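You operate a simulated robot arm through the tools that you are given. There is no shell and no other tool.

Carry out the task below with a simulated robot arm. There is one attempt and no reset: what you move stays moved.

JOB
Mount the print in the tray with the slider at MID.
Fine: one push on the green key, one cycle; pull the tray out again and switch the mounter off; vacuum, clamps and the other prints stay.

The check looks at the end state, three seconds after you hand in, the way a careful person would. Anything else that was tipped, shoved, dropped, spilled or broken makes it a failure.

ROBOT AND FRAMES
A 7-joint arm with a two-finger parallel gripper, fixed in place. Base frame: the origin is at the foot of the arm, x ahead of it, y to its left, z up. Readings come in mm, degrees, newtons and seconds.
With the tool pointing down near the work surface it reaches from about 180 to 420 mm from the base axis. Its first joint turns from -166.0 to 166.0 degrees. Payload 2.5 kg.
The tool frame sits at the grasp point between the pads (the TCP): z along the fingers, y along the line on which they close. The tips reach 30 mm beyond it. Largest opening 94 mm; finger width 28, thickness 10; the body of the gripper, 50 by 96 mm, starts 55 mm behind the TCP.
Orientation is told as [roll, pitch, yaw] about the base's x, y, z axes, in that order, counted from this pose: with the fingers straight down and closing along the base's y, the tool's x points along the base's -x, its y along +y and its z along -z.

CONTROLS
- The arm moves only by the tool step_arm. Its argument "commands" is one flat list of numbers, 7 for each row, row after row: the finger opening in mm, from 0 to 94, then the shift along the tool's x, y, z in units of 30 mm (1.0 is 30 mm), then the turn, a rotation vector about the tool's x, y, z in units of 5 degrees (1.0 is 5 degrees). In form: [hand, dx, dy, dz, wx, wy, wz, hand, dx, dy, dz, wx, wy, wz, ...]. A call has 1 to 20 rows; each row shifts and turns the commanded pose from where the row before left it, along the tool's axes as they then stand. A call with a number of a shift or a turn outside -1 to 1 is refused whole. A row lasts 0.2 s, in which the tool goes at most 50 mm and 8.6 degrees; a call with a longer step from one row to the next is refused whole, and so is a gripper value outside its range. Where a pose cannot be reached the arm comes as near as it can. A force on the tool above 40 N (or 10 N above the force at the start of the call, whichever is more), or a blocked arm, ends the call early, and 0.2 s more pass. Each finger travels about 72 mm/s and halts on what it meets, pressing with about 25 N; the grip force reading is that of the motor and also rises with nothing between the fingers. The clock runs only during rows and for 0.2 s after the last one: add rows that do not move to give the fingers time. The reply holds the time, the measured pose of the TCP, the force on the tool along the base axes, the opening and the grip force, in the units named above and with some noise, with the torque about the TCP (base axes, N m) and any sound that the robot's microphone picked up.
- Cameras (640 x 400 px; columns grow to the right, rows downward): "scene" is fixed at [218.5, -500.1, 729.5]; the picture's right is [1.00, 0.06, 0.00], its down [0.04, -0.70, -0.72] and it looks along [-0.04, 0.71, -0.70] (base axes); focal length 304 px, centre (320, 200). "wrist" rides on the gripper at [76, 14, -102] in the tool frame; the picture's right is [-0.18, 0.98, 0.00], its down [-0.75, -0.14, -0.64] and it looks along [-0.63, -0.12, 0.77] (tool axes); focal length 243 px, centre (320, 200).
- grab_frame(camera): a new picture of that camera. The clock stands still meanwhile.
- pixel_to_xyz(camera, pixels): for up to 12 pixels [column, row] of the newest picture of that camera ("zoom" is the newest enlarged one), the place [x, y, z] in the base frame of the surface seen there, good to about 2 mm. The clock stands still meanwhile.
- enlarge(camera, box): a new picture of the part [left, top, right, bottom] of that camera's present view, enlarged. The clock stands still meanwhile.
- job_done(): hands the job in; it is judged then, once.

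Unless the task says otherwise, let go and move clear before handing in.

The tools are called as name(argument=value, ...) on one line, values as JSON. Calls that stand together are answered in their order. step_arm: Moves the arm, as the interface text tells. Its arguments: {"type":"object","properties":{"commands":{"type":"array"}},"required":["commands"]} The other tools are called the same way: grab_frame (camera) takes a picture; pixel_to_xyz (camera, pixels) gives the place of the surface under pixels of a picture; enlarge (camera, box) takes an enlarged picture of a part of a camera's view; job_done () hands the job in.

At the start:

```text
time_s: 0.0
tcp_pos: [481.3, 134.4, 446.5]
tool_rot: [-0.1, 0.0, 0.0]
contact_force: [-0.8, 0.1, -0.6]
ft_torque: [-0.05, 0.0, -0.01]
gripper_width: 93.8
grasp_force: 0.1
```

scene: 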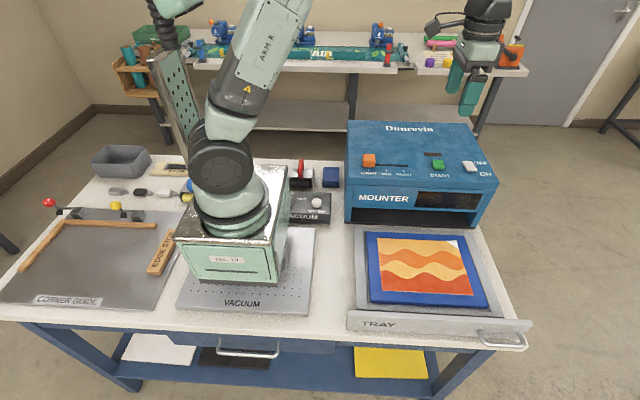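
wrist: 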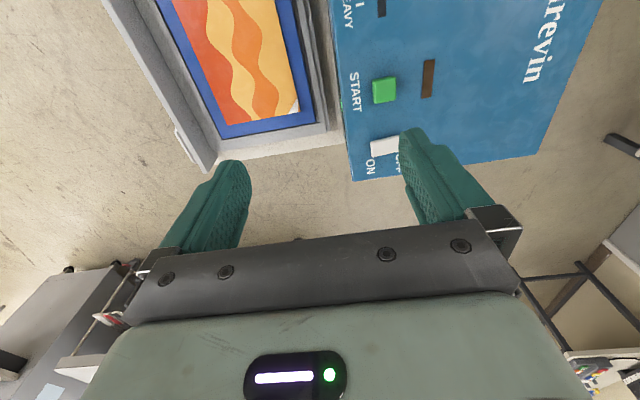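

The scene shows the mounter (blue box around px 420,175) with an orange slider at (370,160), green START key (438,164), ON/OFF rocker (470,166), and the tray pulled out with a print. I will take close-ups before moving.

enlarge(camera="scene", box=[335, 110, 505, 235])

enlarge(camera="scene", box=[335, 215, 545, 365])

grab_frame(camera="scene")

pixel_to_xyz(camera="scene", pixels=[[369, 156], [369, 165], [387, 167], [405, 167], [438, 163], [470, 166], [467, 163], [474, 170], [350, 190], [495, 190], [350, 125], [475, 125]])

pixel_to_xyz(camera="scene", pixels=[[368, 233], [465, 235], [487, 305], [370, 302], [350, 320], [531, 325], [480, 335], [525, 337], [503, 348], [350, 230], [500, 300], [440, 335]])

```text
3.20 times, centred on (420, 172) of scene
```

zoom: 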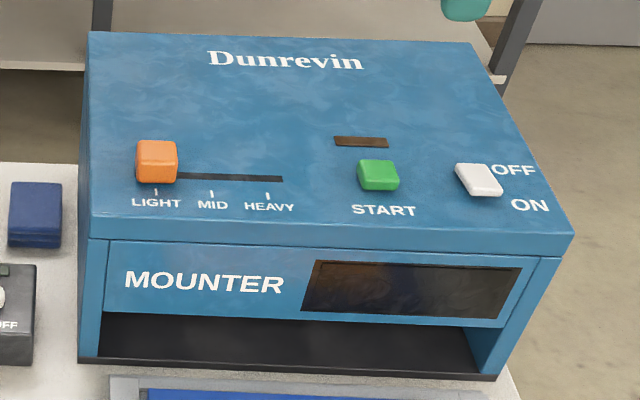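

```text
2.67 times, centred on (440, 290) of scene
```

zoom: 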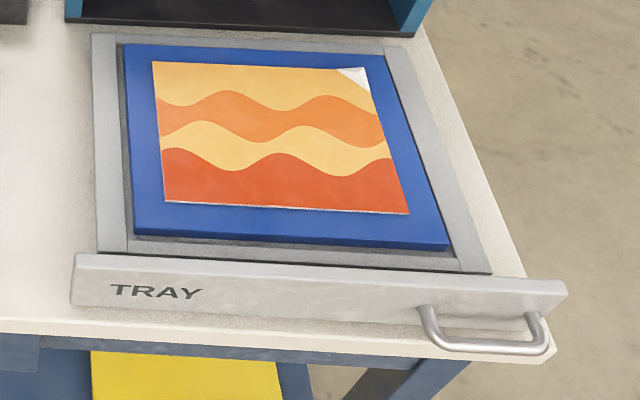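

```text
taken
```

scene: 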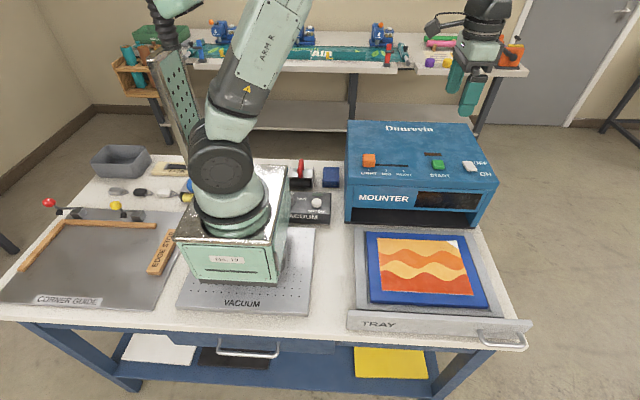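

```text
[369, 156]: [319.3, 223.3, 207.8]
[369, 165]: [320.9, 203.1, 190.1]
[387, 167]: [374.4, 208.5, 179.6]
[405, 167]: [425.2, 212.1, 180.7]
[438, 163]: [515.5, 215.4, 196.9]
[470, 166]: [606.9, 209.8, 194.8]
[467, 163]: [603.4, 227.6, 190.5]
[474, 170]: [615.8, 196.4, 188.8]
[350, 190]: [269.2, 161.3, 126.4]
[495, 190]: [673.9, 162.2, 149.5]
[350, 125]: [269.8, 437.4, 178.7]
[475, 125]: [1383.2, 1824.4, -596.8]
```

```text
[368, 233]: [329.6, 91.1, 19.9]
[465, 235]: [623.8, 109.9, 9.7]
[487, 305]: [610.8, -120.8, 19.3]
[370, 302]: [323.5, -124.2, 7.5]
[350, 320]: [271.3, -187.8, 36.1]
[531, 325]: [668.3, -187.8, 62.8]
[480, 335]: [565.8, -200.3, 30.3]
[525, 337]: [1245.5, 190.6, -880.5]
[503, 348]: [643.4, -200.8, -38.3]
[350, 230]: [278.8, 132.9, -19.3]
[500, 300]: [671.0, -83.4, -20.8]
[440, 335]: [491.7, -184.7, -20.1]
```

The mounter's top is at about z=180, slider knob at about (320, 213, 208), green key (515, 215, 197), rocker (607, 210, 192). I'll take closer looks at the rocker, the scale and the tray handle.

enlarge(camera="scene", box=[425, 145, 505, 195])

pixel_to_xyz(camera="zoom", pixels=[[320, 120], [380, 145], [320, 165], [360, 175], [390, 200], [110, 150], [70, 150], [150, 150], [60, 65], [350, 150]])

enlarge(camera="wrist", box=[330, 50, 490, 190])

enlarge(camera="scene", box=[350, 145, 430, 195])

pixel_to_xyz(camera="zoom", pixels=[[152, 60], [152, 130], [115, 90], [195, 90], [290, 175], [430, 185], [145, 170], [290, 140], [470, 145], [200, 135], [152, 145]])

enlarge(camera="scene", box=[460, 310, 540, 360])

pixel_to_xyz(camera="zoom", pixels=[[165, 190], [200, 285], [320, 310], [460, 325], [505, 290], [500, 215], [300, 270], [540, 110], [100, 160], [170, 230]])

```text
8.00 times, centred on (465, 170) of scene
```

zoom: 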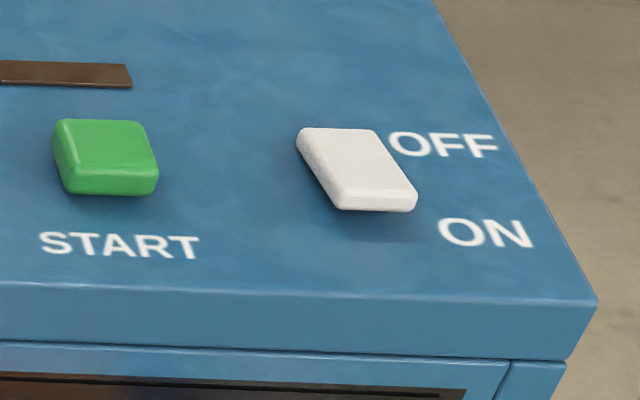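

```text
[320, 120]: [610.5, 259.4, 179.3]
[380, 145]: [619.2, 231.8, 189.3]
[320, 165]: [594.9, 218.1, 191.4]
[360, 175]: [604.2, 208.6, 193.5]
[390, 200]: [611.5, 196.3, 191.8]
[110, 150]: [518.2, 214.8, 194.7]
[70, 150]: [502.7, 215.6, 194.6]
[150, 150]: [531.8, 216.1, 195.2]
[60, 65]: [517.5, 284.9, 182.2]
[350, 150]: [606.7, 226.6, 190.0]
```

```text
2.86 times, centred on (410, 120) of wrist
```

zoom: 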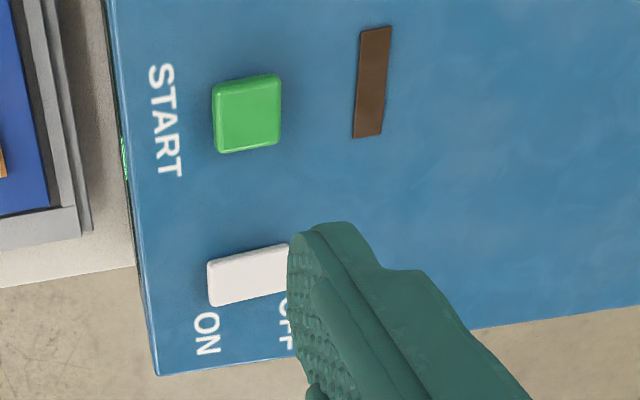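

```text
8.00 times, centred on (390, 170) of scene
```

zoom: 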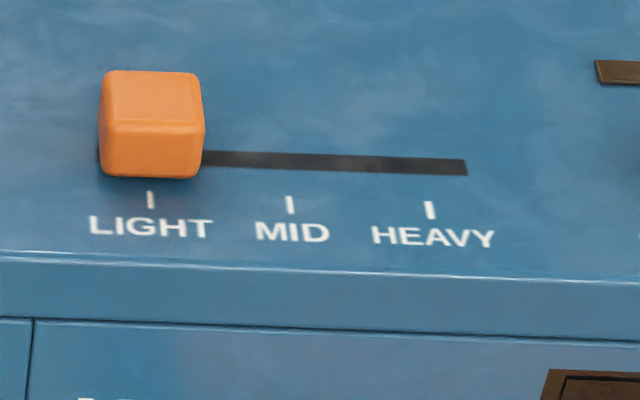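

```text
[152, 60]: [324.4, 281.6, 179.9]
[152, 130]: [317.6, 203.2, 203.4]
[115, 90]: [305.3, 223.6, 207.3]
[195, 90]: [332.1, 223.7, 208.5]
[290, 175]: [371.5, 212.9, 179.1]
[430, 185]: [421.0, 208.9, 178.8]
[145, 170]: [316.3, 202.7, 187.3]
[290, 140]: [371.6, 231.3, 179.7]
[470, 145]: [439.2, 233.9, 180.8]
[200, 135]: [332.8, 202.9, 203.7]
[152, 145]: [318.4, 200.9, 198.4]
```

```text
8.00 times, centred on (500, 335) of scene
```

zoom: 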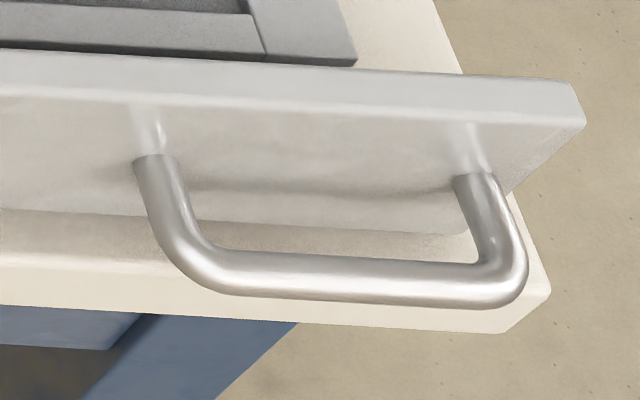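

```text
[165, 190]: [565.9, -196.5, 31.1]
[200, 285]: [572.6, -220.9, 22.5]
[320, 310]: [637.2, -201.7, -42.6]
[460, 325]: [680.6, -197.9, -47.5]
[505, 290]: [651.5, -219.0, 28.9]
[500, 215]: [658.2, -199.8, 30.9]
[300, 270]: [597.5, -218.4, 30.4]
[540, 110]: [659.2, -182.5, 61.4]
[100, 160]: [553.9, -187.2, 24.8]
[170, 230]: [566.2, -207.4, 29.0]
```

The rocker's front edge stands higher (z≈193.5 vs 190), so it appears to be OFF; slider ticks read LIGHT x≈318, MID x≈371, HEAVY x≈421. Handle bar runs x 566–658 at y≈-220, z≈25. Next I measure the arm's own geometry and surroundings to judge reach.

grab_frame(camera="scene")

pixel_to_xyz(camera="scene", pixels=[[220, 165], [230, 215], [230, 110], [265, 45], [285, 5], [485, 20], [480, 50], [470, 95], [175, 8], [160, 85], [230, 260], [290, 185]])

pixel_to_xyz(camera="scene", pixels=[[305, 208], [318, 203], [331, 177], [301, 175], [300, 250], [340, 270], [355, 228], [364, 232], [476, 235], [440, 270], [440, 225], [360, 212]])

grab_frame(camera="wrist")

```text
taken
```

scene: 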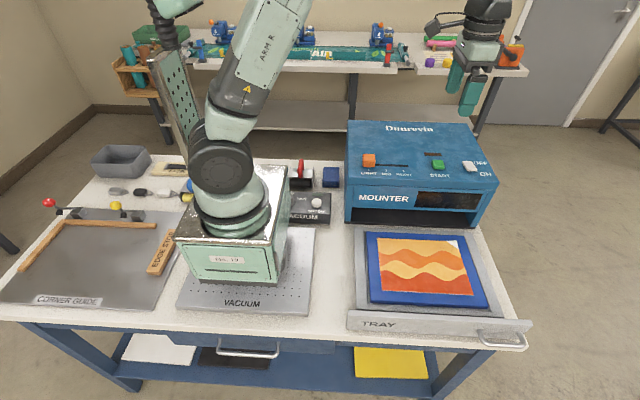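

```text
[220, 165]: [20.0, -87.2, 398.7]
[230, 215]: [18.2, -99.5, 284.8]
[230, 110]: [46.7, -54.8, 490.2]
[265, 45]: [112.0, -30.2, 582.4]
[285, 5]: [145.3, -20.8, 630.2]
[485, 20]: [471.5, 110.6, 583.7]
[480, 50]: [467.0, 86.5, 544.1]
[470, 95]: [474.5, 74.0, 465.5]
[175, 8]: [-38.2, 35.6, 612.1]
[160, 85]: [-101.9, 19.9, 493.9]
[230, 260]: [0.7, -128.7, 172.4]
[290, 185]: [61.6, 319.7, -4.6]
```

```text
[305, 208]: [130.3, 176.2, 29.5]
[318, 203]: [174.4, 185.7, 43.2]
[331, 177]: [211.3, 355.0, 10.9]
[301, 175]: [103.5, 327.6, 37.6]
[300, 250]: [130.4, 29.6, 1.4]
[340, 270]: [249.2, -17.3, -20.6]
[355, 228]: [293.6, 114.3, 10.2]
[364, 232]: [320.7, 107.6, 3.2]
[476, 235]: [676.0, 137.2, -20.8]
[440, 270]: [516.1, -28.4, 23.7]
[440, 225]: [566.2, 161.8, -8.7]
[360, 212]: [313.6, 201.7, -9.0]
```

```text
taken
```

wrist: 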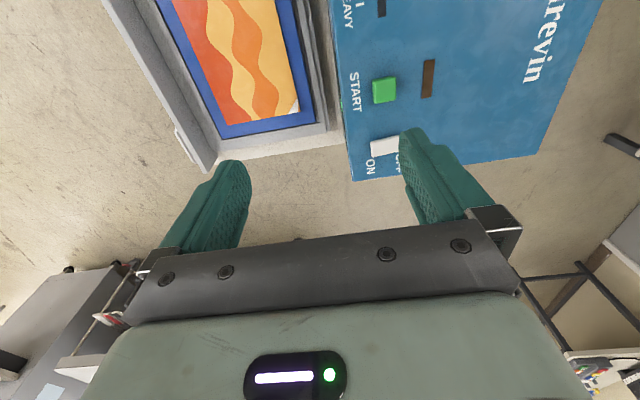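

The shoulder sits near z≈400 and the gripper is clear of everything, so I'll start with the slider (knob at px 369,160). I move above it at a safe height with the tool straight down and fingers at 60 mm.

step_arm(commands=[60, 0.9, 0.43, 0.5, 0, 0, 0, 60, 0.9, 0.43, 0.5, 0, 0, 0, 60, 0.9, 0.43, 0.5, 0, 0, 0, 60, 0.9, 0.43, 0.5, 0, 0, 0, 60, 0.9, 0.43, 0.5, 0, 0, 0, 60, 0.9, 0.43, 0.5, 0, 0, 0])

grab_frame(camera="scene")

grab_frame(camera="wrist")

```text
time_s: 1.4
tcp_pos: [317.7, 214.9, 356.5]
tool_rot: [0.0, 0.0, -0.1]
contact_force: [0.1, -0.8, 0.3]
ft_torque: [-0.03, 0.01, -0.01]
gripper_width: 60.0
grasp_force: 0.0
```

```text
taken
```

scene: 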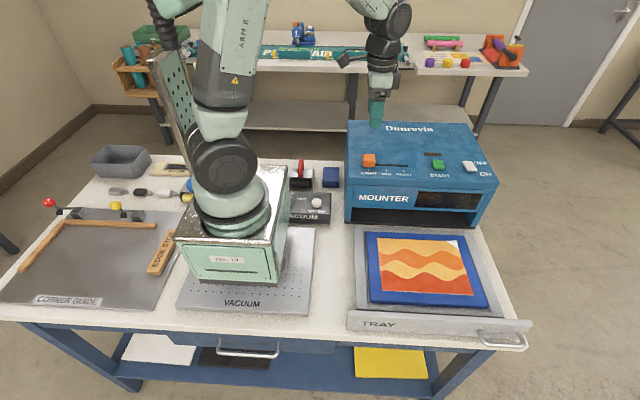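

```text
taken
```

wrist: 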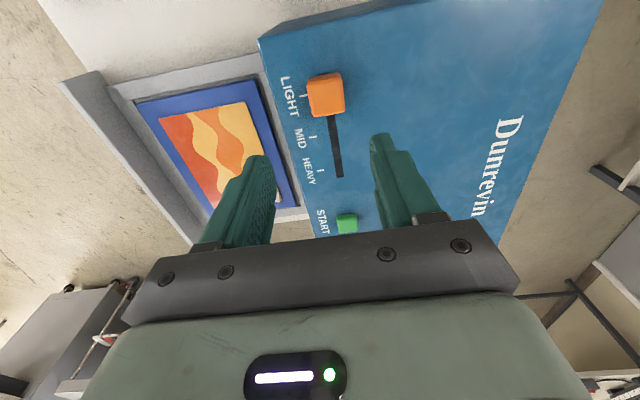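

The TCP is at (317.7, 214.9, 356.5), over the knob, and the wrist view shows the knob at about (325,95). I'll measure knob and ticks from this closer view.

enlarge(camera="wrist", box=[265, 60, 385, 190])

pixel_to_xyz(camera="wrist", pixels=[[308, 80], [336, 75], [312, 112], [344, 110], [326, 88], [303, 96], [312, 136], [320, 171], [333, 120], [340, 177], [346, 220]])

```text
3.08 times, centred on (325, 125) of wrist
```

zoom: 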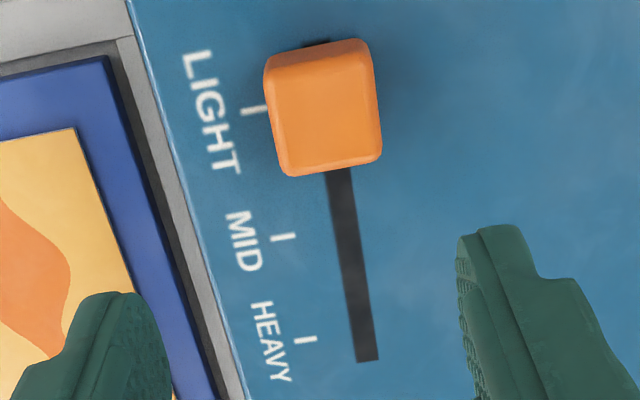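

```text
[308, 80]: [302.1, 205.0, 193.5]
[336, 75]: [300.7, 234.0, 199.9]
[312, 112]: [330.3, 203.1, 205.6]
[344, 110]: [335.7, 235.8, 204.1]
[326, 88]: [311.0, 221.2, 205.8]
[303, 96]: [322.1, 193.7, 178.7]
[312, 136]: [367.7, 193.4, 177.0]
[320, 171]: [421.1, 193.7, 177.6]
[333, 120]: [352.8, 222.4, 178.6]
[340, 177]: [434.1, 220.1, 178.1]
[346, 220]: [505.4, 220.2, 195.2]
```

Ticks lie near x≈320/370/420 and the knob is centred near (319, 219) with its top at z≈206. I descend with the fingers straddling it front and back (tips at about z=186).

step_arm(commands=[62, -0.05, 0.14, 0.9, 0, 0, 0, 62, 0, 0, 0.9, 0, 0, 0, 62, 0, 0, 0.9, 0, 0, 0, 62, 0, 0, 0.9, 0, 0, 0, 62, 0, 0, 0.7, 0, 0, 0, 62, 0, 0, 0.36, 0, 0, 0])

grab_frame(camera="wrist")

enlarge(camera="scene", box=[340, 90, 440, 190])

```text
time_s: 2.8
tcp_pos: [319.9, 215.9, 215.7]
tool_rot: [0.0, 0.0, 0.0]
contact_force: [-0.8, -0.6, -1.0]
ft_torque: [-0.02, 0.03, -0.02]
gripper_width: 62.1
grasp_force: 0.0
```

```text
taken
```

wrist: 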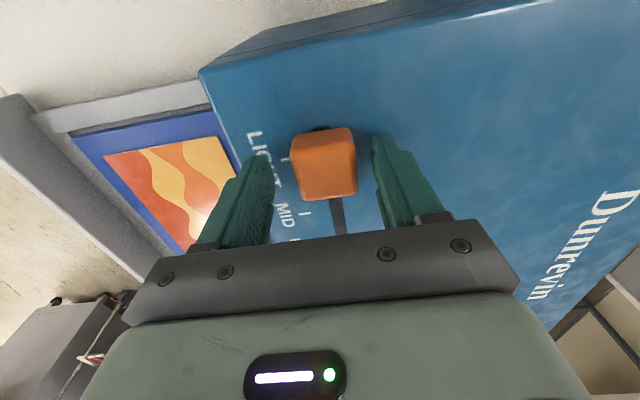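

```text
4.00 times, centred on (390, 140) of scene
```

zoom: 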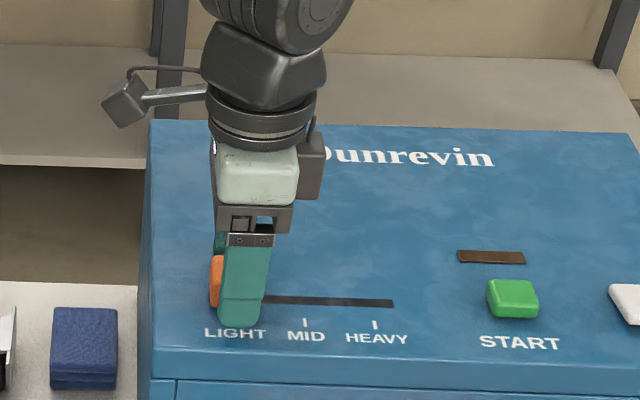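

The knob sits between the pads (wrist px 290–357, pads at 272 and 372). I'll close on it and read the opening.

step_arm(commands=[36, 0, 0.05, 0, 0, 0, 0, 30, 0, 0, 0, 0, 0, 0, 24, 0, 0, 0, 0, 0, 0, 24, 0, 0, 0, 0, 0, 0])

grab_frame(camera="wrist")

```text
time_s: 3.8
tcp_pos: [320.3, 219.7, 215.5]
tool_rot: [0.2, -0.1, 0.1]
contact_force: [0.6, 19.7, -7.9]
ft_torque: [0.25, -0.31, -0.33]
gripper_width: 35.8
grasp_force: 45.3
```

```text
taken
```

wrist: 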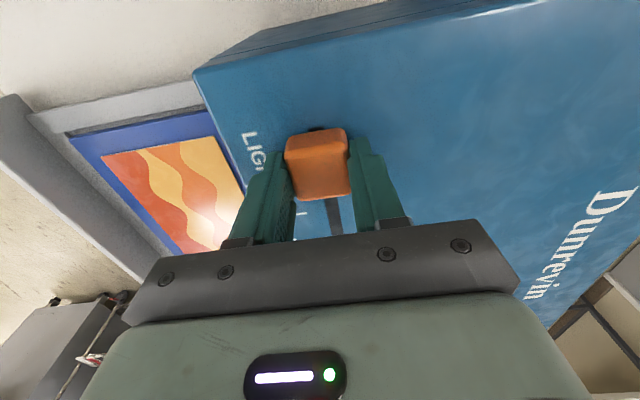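

The pads hold the knob at 35.8 mm with a 19.7 N side load in +y, so I ease the tool 2 mm to +y, then slide 50 mm to +x in small steps.

step_arm(commands=[28, 0, 0.07, 0, 0, 0, 0, 28, 0, 0, 0, 0, 0, 0, 28, -0.2, 0, 0, 0, 0, 0, 28, -0.3, 0, 0, 0, 0, 0, 28, -0.3, 0, 0, 0, 0, 0, 28, -0.3, 0, 0, 0, 0, 0])

grab_frame(camera="wrist")

enlarge(camera="scene", box=[340, 90, 440, 190])

```text
time_s: 5.2
tcp_pos: [354.5, 219.2, 215.5]
tool_rot: [0.0, -0.1, 0.0]
contact_force: [-0.2, -0.8, 25.2]
ft_torque: [-0.12, 0.76, 0.17]
gripper_width: 35.6
grasp_force: 45.2
```

```text
taken
```

wrist: 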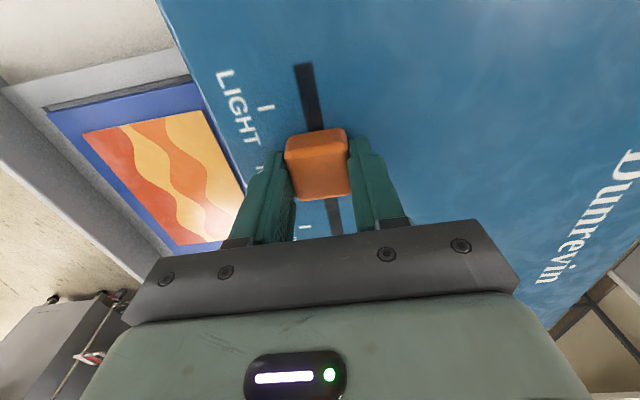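

```text
4.00 times, centred on (390, 140) of scene
```

zoom: 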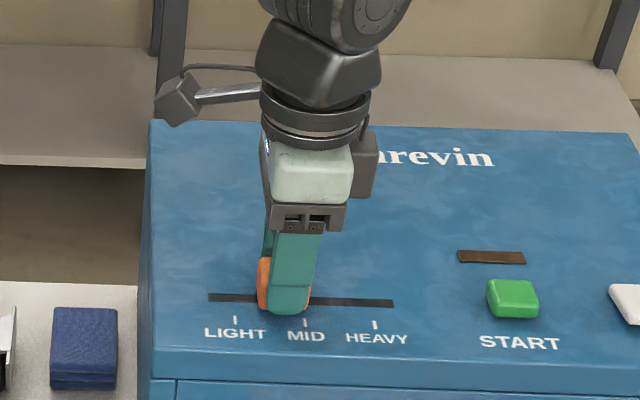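

The knob slides with the gripper (TCP x=354.5, knob left edge at px 262,285 in the zoom). I go the remaining ~15.5 mm to reach x≈370.

step_arm(commands=[28, -0.26, 0, 0, 0, 0, 0, 28, -0.26, 0, 0, 0, 0, 0, 28, 0, 0, 0, 0, 0, 0])

enlarge(camera="scene", box=[350, 145, 430, 195])

enlarge(camera="wrist", box=[200, 60, 420, 250])

```text
time_s: 6.0
tcp_pos: [369.8, 220.3, 216.2]
tool_rot: [0.1, 0.0, 0.0]
contact_force: [-0.7, -7.8, 23.8]
ft_torque: [-0.15, -0.8, -0.04]
gripper_width: 36.0
grasp_force: 45.0
```

```text
8.00 times, centred on (390, 170) of scene
```

zoom: 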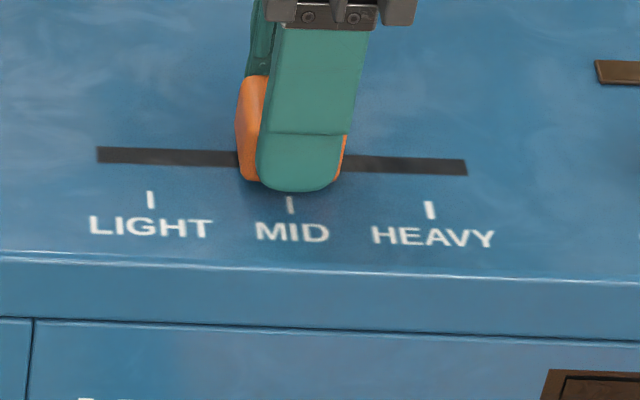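

```text
2.11 times, centred on (310, 155) of wrist
```

zoom: 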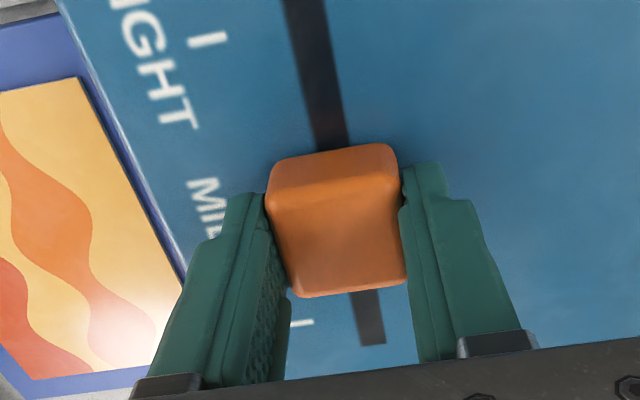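

The knob's base spans zoom px 240–342 around the MID tick at 290, matching how it sat on LIGHT before. I release, rise and check.

step_arm(commands=[62, 0, 0, 0, 0, 0, 0, 62, 0, 0, 0, 0, 0, 0, 62, 0, 0, 0, 0, 0, 0, 62, 0, 0, -0.3, 0, 0, 0, 62, 0, 0, -0.9, 0, 0, 0, 62, 0, 0, -1, 0, 0, 0, 62, 0, 0, -1, 0, 0, 0])

enlarge(camera="scene", box=[350, 145, 430, 195])

grab_frame(camera="wrist")

```text
time_s: 7.6
tcp_pos: [369.5, 220.2, 311.8]
tool_rot: [0.0, 0.0, 0.0]
contact_force: [0.0, 0.2, -0.6]
ft_torque: [0.0, -0.01, -0.03]
gripper_width: 62.0
grasp_force: 0.0
```

```text
8.00 times, centred on (390, 170) of scene
```

zoom: 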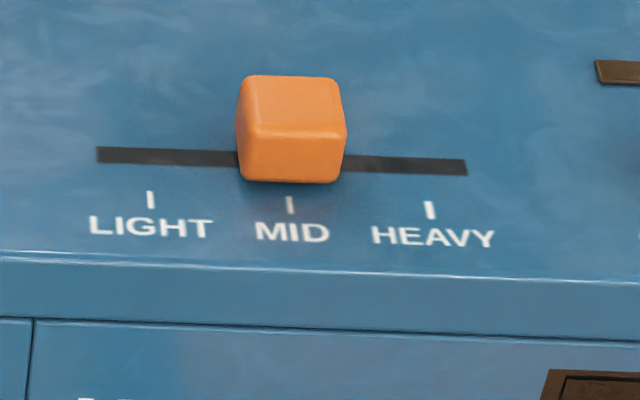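

```text
taken
```

wrist: 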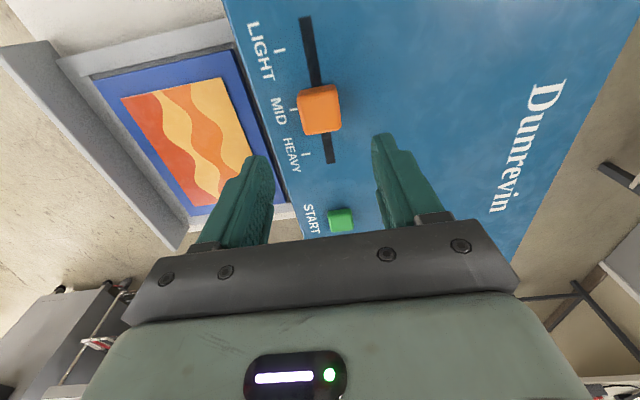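

The slider rests on MID (knob px 238–345 around tick 290). Next I close the fingers and tilt the tool 40° outward (about tool −y) at this safe height so it can reach the rocker.

step_arm(commands=[40, 0, 0, -0.5, 0, -1, 0, 20, 0, 0, -0.5, 0, -1, 0, 0, 0, 0, 0, 0, -1, 0, 0, 0, 0, 0, 0, -1, 0, 0, 0, 0, 0, 0, -1, 0, 0, 0, 0, 0, 0, -1, 0, 0, 0, 0, 0, 0, -1, 0, 0, 0, 0, 0, 0, -1, 0])

grab_frame(camera="scene")

```text
time_s: 9.4
tcp_pos: [367.3, 219.2, 344.1]
tool_rot: [0.1, -40.0, 0.0]
contact_force: [0.3, 0.5, -0.3]
ft_torque: [-0.02, 0.02, 0.0]
gripper_width: 0.0
grasp_force: 25.1
```

```text
taken
```

scene: 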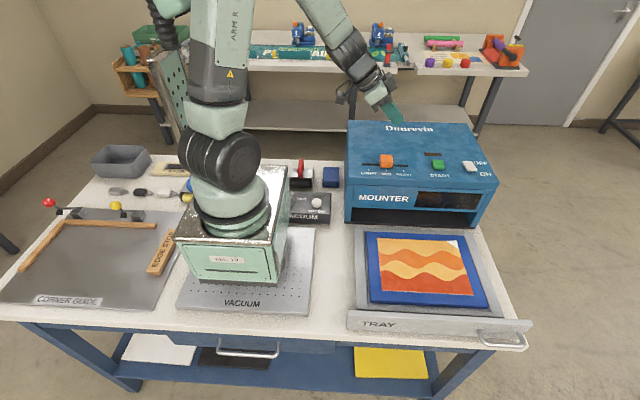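

The tilt works cleanly (pitch -40). I now move outward to about (560, 200, 320), well above the mounter top, to check reach.

step_arm(commands=[0, -0.735, -0.105, 0.79, 0, 0, 0, 0, -0.735, -0.105, 0.79, 0, 0, 0, 0, -0.735, -0.105, 0.79, 0, 0, 0, 0, -0.735, -0.105, 0.79, 0, 0, 0, 0, -0.735, -0.105, 0.79, 0, 0, 0, 0, -0.735, -0.105, 0.79, 0, 0, 0])

grab_frame(camera="scene")

grab_frame(camera="wrist")

```text
time_s: 10.8
tcp_pos: [560.1, 203.4, 320.2]
tool_rot: [0.0, -40.0, 0.2]
contact_force: [0.2, 0.1, 0.4]
ft_torque: [-0.03, -0.01, 0.06]
gripper_width: 0.0
grasp_force: 25.3
```

```text
taken
```

scene: 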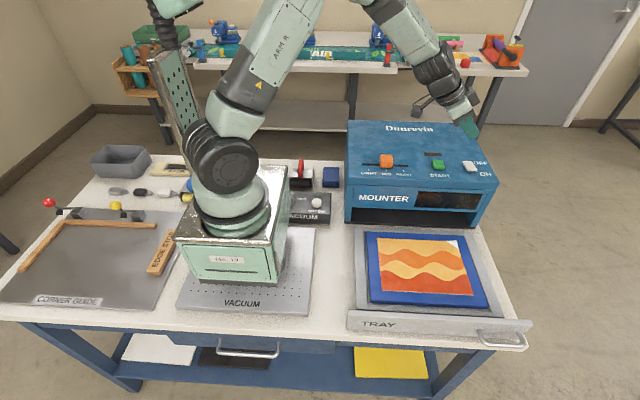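

```text
taken
```

wrist: 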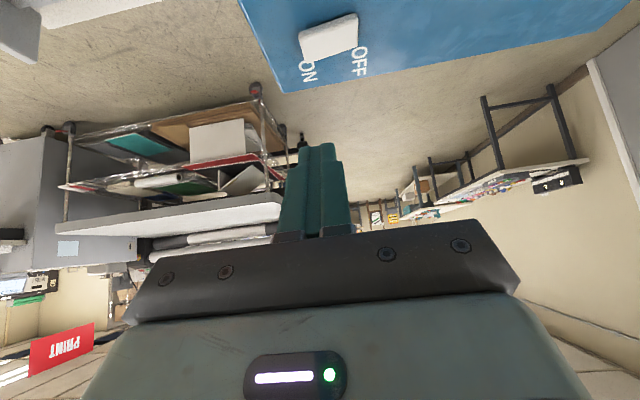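

Reach is fine. The rocker is visible in the wrist view at (330,38); I'll measure it more exactly.

enlarge(camera="wrist", box=[280, 0, 400, 90])

pixel_to_xyz(camera="wrist", pixels=[[305, 36], [320, 34], [335, 28], [350, 25], [308, 50], [355, 42], [312, 58], [340, 38], [300, 35], [354, 18]])

```text
4.44 times, centred on (340, 45) of wrist
```

zoom: 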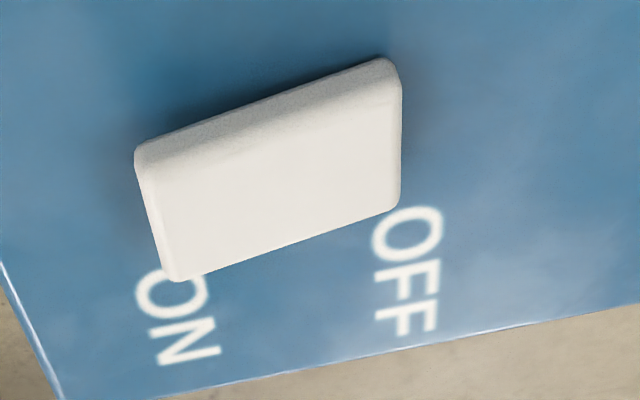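

```text
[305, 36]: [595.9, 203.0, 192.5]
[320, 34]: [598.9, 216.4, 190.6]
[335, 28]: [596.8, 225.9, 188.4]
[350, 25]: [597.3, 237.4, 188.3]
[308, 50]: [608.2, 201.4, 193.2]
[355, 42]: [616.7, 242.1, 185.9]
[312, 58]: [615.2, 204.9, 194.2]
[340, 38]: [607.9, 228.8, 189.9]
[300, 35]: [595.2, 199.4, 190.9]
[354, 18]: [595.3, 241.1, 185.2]
```

The rocker spans x 594–620, y 197–244, front edge up (z≈194) and back down (185), so it is OFF. I hover the closed fingertips over its front half.

step_arm(commands=[0, 0.202, 0.017, 0.846, 0, 0, 0, 0, 0.202, 0.017, 0.846, 0, 0, 0, 0, 0.202, 0.017, 0.846, 0, 0, 0, 0, 0, 0, 0, 0, 0, 0])

enlarge(camera="scene", box=[425, 120, 505, 195])

grab_frame(camera="wrist")

```text
time_s: 11.8
tcp_pos: [595.2, 203.2, 248.7]
tool_rot: [0.0, -40.0, 0.0]
contact_force: [0.1, 0.6, 0.3]
ft_torque: [0.03, -0.01, -0.03]
gripper_width: 0.3
grasp_force: 25.1
```

```text
5.33 times, centred on (465, 158) of scene
```

zoom: 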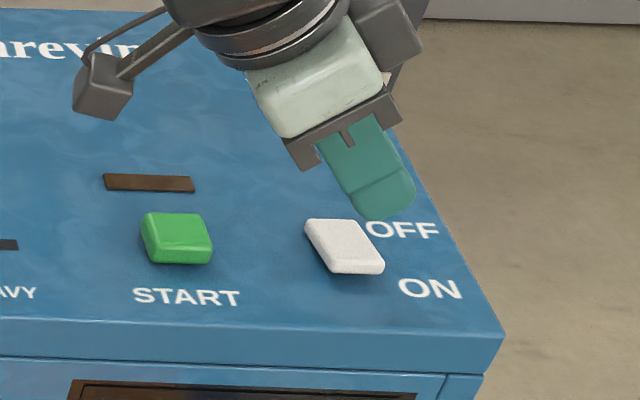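

```text
taken
```

wrist: 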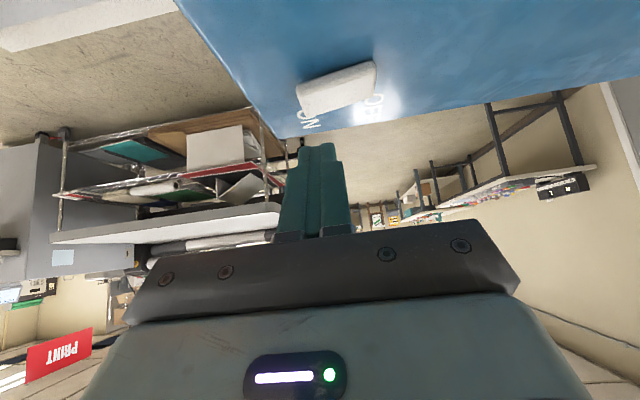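

The tip in the zoom is at about (385,210). I'll check where the fingertip surface actually is relative to the rocker.

pixel_to_xyz(camera="zoom", pixels=[[365, 212], [385, 212], [408, 198], [345, 180], [380, 190], [330, 155], [370, 130]])

```text
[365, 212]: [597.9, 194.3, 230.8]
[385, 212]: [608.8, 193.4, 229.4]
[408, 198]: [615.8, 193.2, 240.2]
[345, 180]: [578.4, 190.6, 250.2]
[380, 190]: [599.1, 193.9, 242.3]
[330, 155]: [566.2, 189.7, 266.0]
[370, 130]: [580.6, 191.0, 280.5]
```

The tip's lowest part is near (603, 203, 228), over the rocker's front half. I lower about 33 mm straight down, with slow steps at the end.

step_arm(commands=[0, 0.171, 0, 0.204, 0, 0, 0, 0, 0.171, 0, 0.204, 0, 0, 0, 0, 0.171, 0, 0.204, 0, 0, 0, 0, 0.064, 0, 0.077, 0, 0, 0, 0, 0.064, 0, 0.077, 0, 0, 0])

enlarge(camera="scene", box=[425, 120, 505, 195])

```text
time_s: 13.0
tcp_pos: [596.5, 203.5, 220.5]
tool_rot: [0.0, -40.1, -0.1]
contact_force: [-16.7, -7.4, 16.4]
ft_torque: [-0.05, 0.37, 0.08]
gripper_width: 0.0
grasp_force: 25.1
```

```text
5.33 times, centred on (465, 158) of scene
```

zoom: 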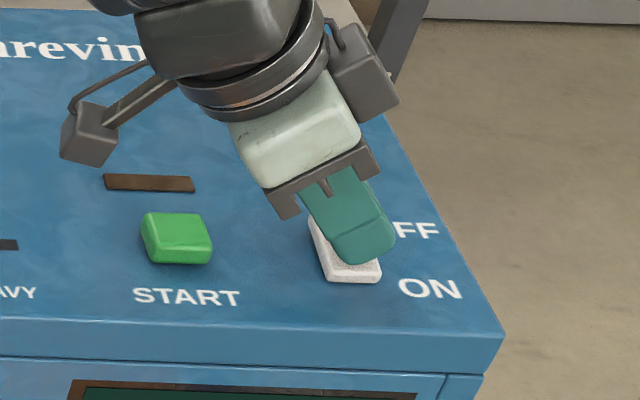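

The rocker's front has gone down (px 350,275) and the display window now glows green, so it is ON. I lift straight up and check.

step_arm(commands=[0, -0.171, 0, -0.204, 0, 0, 0, 0, -0.343, 0, -0.408, 0, 0, 0, 0, -0.514, 0, -0.613, 0, 0, 0, 0, -0.514, 0, -0.613, 0, 0, 0])

enlarge(camera="scene", box=[425, 120, 505, 220])

grab_frame(camera="scene")

```text
time_s: 14.0
tcp_pos: [595.3, 204.2, 290.3]
tool_rot: [0.0, -40.0, 0.0]
contact_force: [-0.3, 0.1, 0.7]
ft_torque: [0.04, 0.03, -0.01]
gripper_width: 0.0
grasp_force: 25.3
```

```text
4.00 times, centred on (465, 170) of scene
```

zoom: 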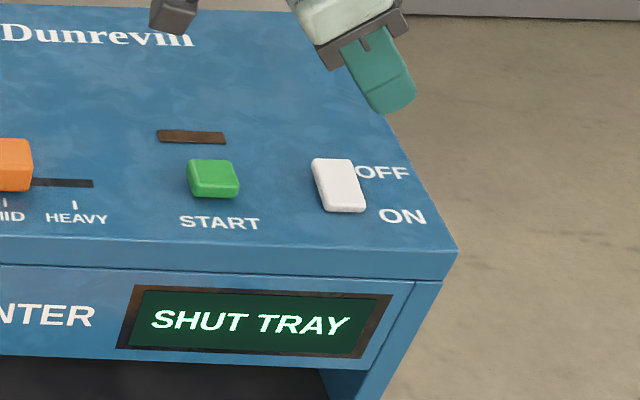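

```text
taken
```

scene: 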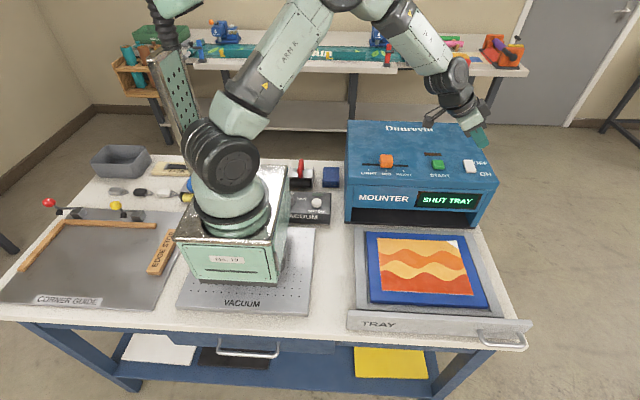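

The display reads "SHUT TRAY" and the rocker is in the ON position. Next I swing over to the front of the tray at safe height, fingers open to 80, so that the outer face of the +y finger can push the panel at x≈520.

step_arm(commands=[0, 0.163, -0.5, -0.0345, 0, 0, 0, 20, 0.163, -0.914, -0.0345, 0, 0, 0, 40, 0.163, -0.914, -0.0345, 0, 0, 0, 60, 0.163, -0.914, -0.0345, 0, 0, 0, 80, 0.163, -0.914, -0.0345, 0, 0, 0, 80, 0.163, -0.914, -0.0345, 0, 0, 0, 80, 0.163, -0.914, -0.0345, 0, 0, 0, 80, 0.163, -0.914, -0.0345, 0, 0, 0, 80, 0.163, -0.914, -0.0345, 0, 0, 0, 80, 0.163, -0.914, -0.0345, 0, 0, 0, 80, 0.163, -0.914, -0.0345, 0, 0, 0, 80, 0.163, -0.914, -0.0345, 0, 0, 0, 80, 0.163, -0.914, -0.0345, 0, 0, 0, 80, 0.163, -0.914, -0.0345, 0, 0, 0, 80, 0.163, -0.914, -0.0345, 0, 0, 0, 80, 0.163, -0.914, -0.0345, 0, 0, 0, 80, 0.163, -0.914, -0.0345, 0, 0, 0, 80, 0, -0.4, 0, 0, 0, 0])

grab_frame(camera="scene")

grab_frame(camera="wrist")

```text
time_s: 17.8
tcp_pos: [519.4, -262.7, 248.6]
tool_rot: [0.0, -39.9, 0.0]
contact_force: [0.3, -0.8, -0.3]
ft_torque: [0.01, 0.0, -0.01]
gripper_width: 80.1
grasp_force: 0.0
```

```text
taken
```

scene: 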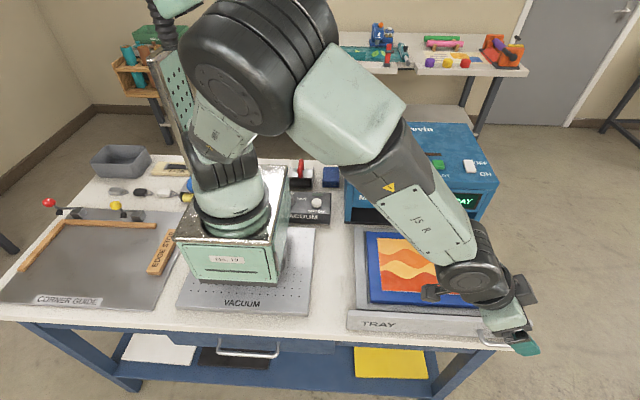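

```text
taken
```

wrist: 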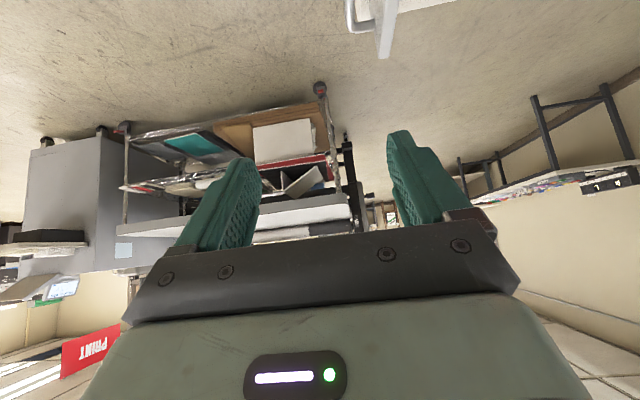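

The gripper is in front of the tray panel at y=-263 and clear. I descend towards z≈75 first and look.

step_arm(commands=[80, 0.8, 0, 0.83, 0, 0, 0, 80, 0.8, 0, 0.83, 0, 0, 0, 80, 0.8, 0, 0.83, 0, 0, 0, 80, 0.8, 0, 0.83, 0, 0, 0, 80, 0.8, 0, 0.83, 0, 0, 0])

grab_frame(camera="scene")

grab_frame(camera="wrist")

```text
time_s: 19.0
tcp_pos: [508.7, -261.6, 77.2]
tool_rot: [-0.1, -40.0, 0.0]
contact_force: [0.4, -0.1, -0.1]
ft_torque: [-0.01, 0.03, -0.01]
gripper_width: 79.9
grasp_force: 0.0
```

```text
taken
```

scene: 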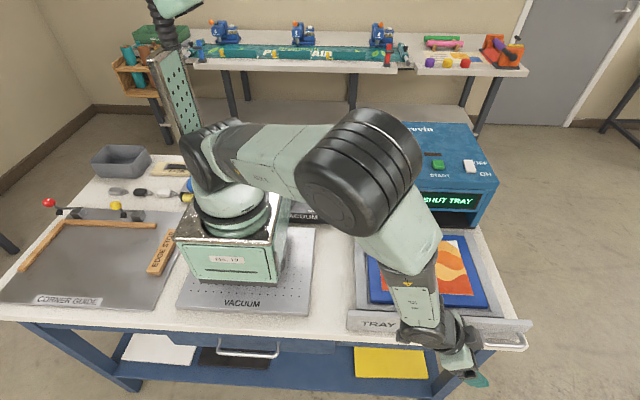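

```text
taken
```

wrist: 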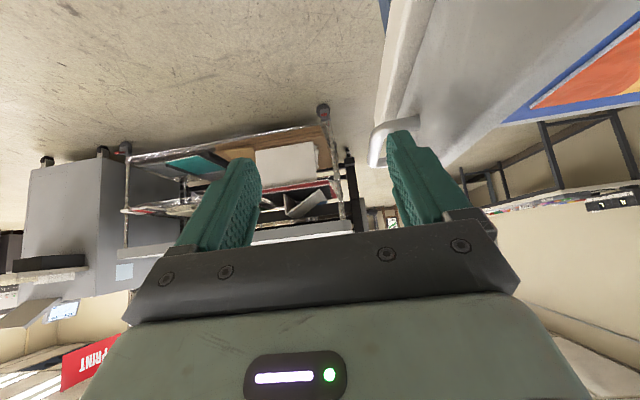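

The fingers are now level with the panel. I check where the elbow and forearm are so that pushing to +y will not bring them into the mounter.

pixel_to_xyz(camera="scene", pixels=[[360, 170], [310, 150], [400, 240], [415, 290], [420, 330], [450, 350], [480, 380], [345, 205], [265, 150], [405, 340], [470, 350], [430, 345]])

enlarge(camera="scene", box=[340, 250, 540, 400])

```text
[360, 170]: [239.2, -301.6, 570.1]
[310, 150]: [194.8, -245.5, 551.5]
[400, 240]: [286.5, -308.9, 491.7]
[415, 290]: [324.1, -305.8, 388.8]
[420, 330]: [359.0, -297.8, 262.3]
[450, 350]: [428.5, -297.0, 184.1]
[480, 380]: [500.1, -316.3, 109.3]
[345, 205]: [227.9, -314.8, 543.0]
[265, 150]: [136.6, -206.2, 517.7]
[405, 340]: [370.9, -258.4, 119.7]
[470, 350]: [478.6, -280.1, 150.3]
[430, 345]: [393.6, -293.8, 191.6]
```

```text
2.67 times, centred on (440, 325) of scene
```

zoom: 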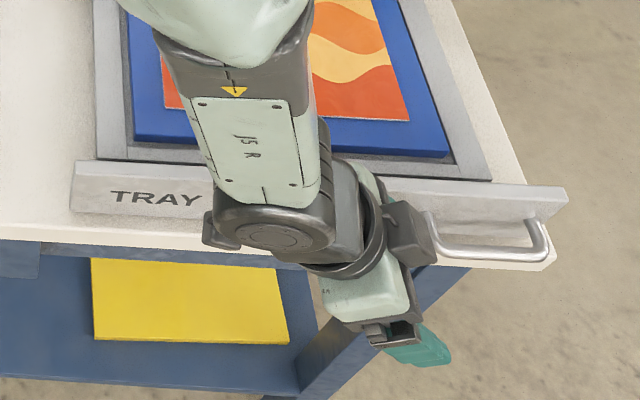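

The wrist and forearm stay upright and clear (forearm goes up steeply to the elbow near z≈570). I widen the fingers to 94, drop to panel level, then push +y gently.

step_arm(commands=[94, 0.38, 0, 0.447, 0, 0, 0, 94, 0.38, 0, 0.447, 0, 0, 0, 94, 0, 0, 0, 0, 0, 0, 94, 0, 0.2, 0, 0, 0, 0, 94, 0, 0.2, 0, 0, 0, 0, 94, 0, 0.2, 0, 0, 0, 0, 94, 0, 0.2, 0, 0, 0, 0, 94, 0, 0.2, 0, 0, 0, 0])

grab_frame(camera="scene")

```text
time_s: 20.8
tcp_pos: [509.8, -231.6, 43.7]
tool_rot: [-0.1, -40.0, 0.0]
contact_force: [-0.7, -0.8, -0.2]
ft_torque: [-0.02, 0.03, 0.0]
gripper_width: 94.2
grasp_force: 0.1
```

```text
taken
```

scene: 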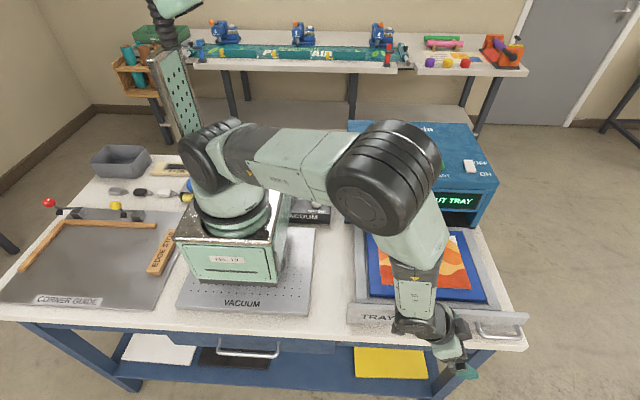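

No force is registered although the outer finger face should have passed y=-188, so the tray may already be rolling freely. I check the panel position.

enlarge(camera="scene", box=[440, 290, 540, 390])

pixel_to_xyz(camera="zoom", pixels=[[430, 110], [440, 125], [330, 205], [560, 210], [400, 235], [200, 110], [180, 330], [140, 300], [580, 115]])

grab_frame(camera="wrist")

```text
4.00 times, centred on (490, 340) of scene
```

zoom: 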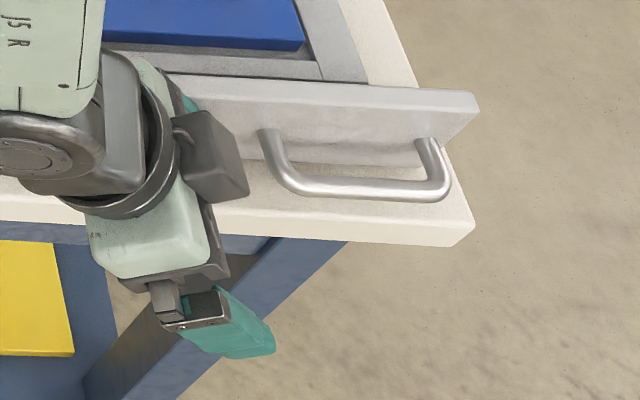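

```text
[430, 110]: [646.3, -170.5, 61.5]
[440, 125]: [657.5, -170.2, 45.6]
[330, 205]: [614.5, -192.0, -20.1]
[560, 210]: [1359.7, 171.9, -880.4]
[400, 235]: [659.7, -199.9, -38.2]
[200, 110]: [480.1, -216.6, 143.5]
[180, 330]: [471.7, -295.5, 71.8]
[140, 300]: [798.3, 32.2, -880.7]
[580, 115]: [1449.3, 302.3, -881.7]
```

```text
taken
```

wrist: 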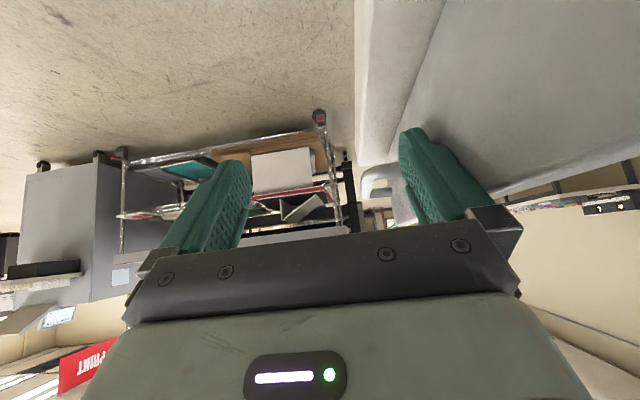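

The panel front has moved to y≈-170.5 with almost no resistance, so the push works (finger's outer face sits 61 mm from the TCP). I continue pushing slowly.

step_arm(commands=[94, 0, 0.2, 0, 0, 0, 0, 94, 0, 0.3, 0, 0, 0, 0, 94, 0, 0.35, 0, 0, 0, 0, 94, 0, 0.4, 0, 0, 0, 0, 94, 0, 0.4, 0, 0, 0, 0, 94, 0, 0.4, 0, 0, 0, 0, 94, 0, 0.4, 0, 0, 0, 0, 94, 0, 0.4, 0, 0, 0, 0, 94, 0, 0.4, 0, 0, 0, 0, 94, 0, 0.4, 0, 0, 0, 0, 94, 0, 0.4, 0, 0, 0, 0, 94, 0, 0.4, 0, 0, 0, 0, 94, 0, 0.4, 0, 0, 0, 0, 94, 0, 0.4, 0, 0, 0, 0, 94, 0, 0.4, 0, 0, 0, 0, 94, 0, 0.4, 0, 0, 0, 0, 94, 0, 0.3, 0, 0, 0, 0, 94, 0, 0.2, 0, 0, 0, 0, 94, 0, 0.1, 0, 0, 0, 0])

grab_frame(camera="scene")

grab_frame(camera="wrist")

```text
time_s: 24.8
tcp_pos: [507.1, -33.6, 42.0]
tool_rot: [-0.1, -39.9, 0.0]
contact_force: [-0.3, -0.2, -0.8]
ft_torque: [0.01, 0.0, -0.03]
gripper_width: 93.7
grasp_force: 0.0
```

```text
taken
```

scene: 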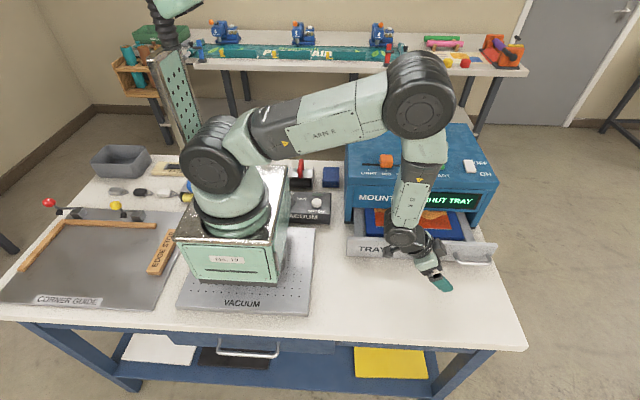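

```text
taken
```

wrist: 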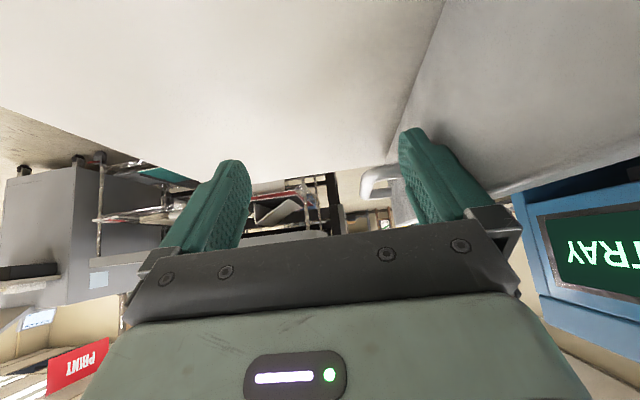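

The tray follows well (panel front near y≈27) and the mounter front is still clear of the hand. I push on about 95 mm, slowly.

step_arm(commands=[94, 0, 0.2, 0, 0, 0, 0, 94, 0, 0.3, 0, 0, 0, 0, 94, 0, 0.3, 0, 0, 0, 0, 94, 0, 0.3, 0, 0, 0, 0, 94, 0, 0.3, 0, 0, 0, 0, 94, 0, 0.3, 0, 0, 0, 0, 94, 0, 0.3, 0, 0, 0, 0, 94, 0, 0.3, 0, 0, 0, 0, 94, 0, 0.3, 0, 0, 0, 0, 94, 0, 0.2, 0, 0, 0, 0, 94, 0, 0.2, 0, 0, 0, 0, 94, 0, 0.1, 0, 0, 0, 0])

enlarge(camera="scene", box=[330, 130, 530, 290])

```text
time_s: 27.4
tcp_pos: [509.4, 61.9, 42.7]
tool_rot: [0.0, -39.9, 0.0]
contact_force: [-0.5, -0.1, 0.3]
ft_torque: [0.01, 0.0, 0.0]
gripper_width: 94.0
grasp_force: 0.0
```

```text
2.50 times, centred on (430, 210) of scene
```

zoom: 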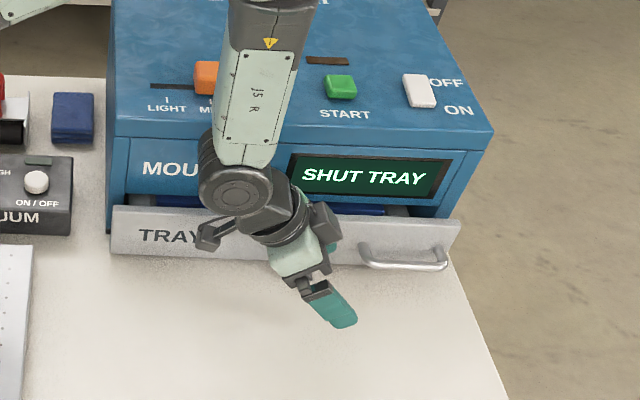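

pixel_to_xyz(camera="zoom", pixels=[[115, 215], [150, 205], [450, 215], [455, 230], [150, 150], [270, 160], [240, 120], [240, 185], [320, 215], [130, 250], [480, 165], [400, 262]])

grab_frame(camera="wrist")

```text
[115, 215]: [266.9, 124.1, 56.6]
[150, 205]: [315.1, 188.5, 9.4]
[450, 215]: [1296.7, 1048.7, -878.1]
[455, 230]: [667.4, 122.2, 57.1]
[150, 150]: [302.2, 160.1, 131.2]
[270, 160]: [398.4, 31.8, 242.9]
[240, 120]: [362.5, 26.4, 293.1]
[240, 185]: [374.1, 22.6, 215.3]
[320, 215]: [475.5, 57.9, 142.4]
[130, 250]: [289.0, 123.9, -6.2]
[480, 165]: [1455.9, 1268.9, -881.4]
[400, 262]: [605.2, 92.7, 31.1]
```

```text
taken
```

wrist: 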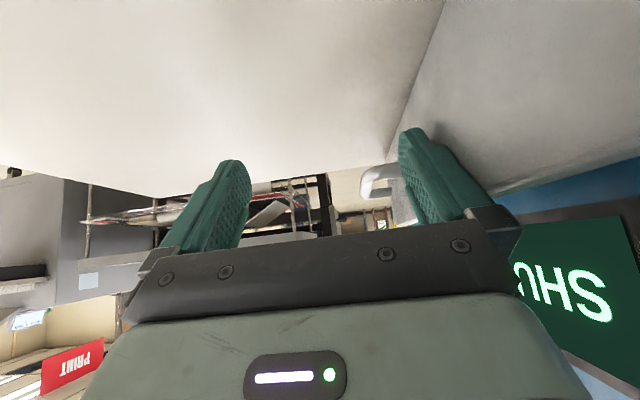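

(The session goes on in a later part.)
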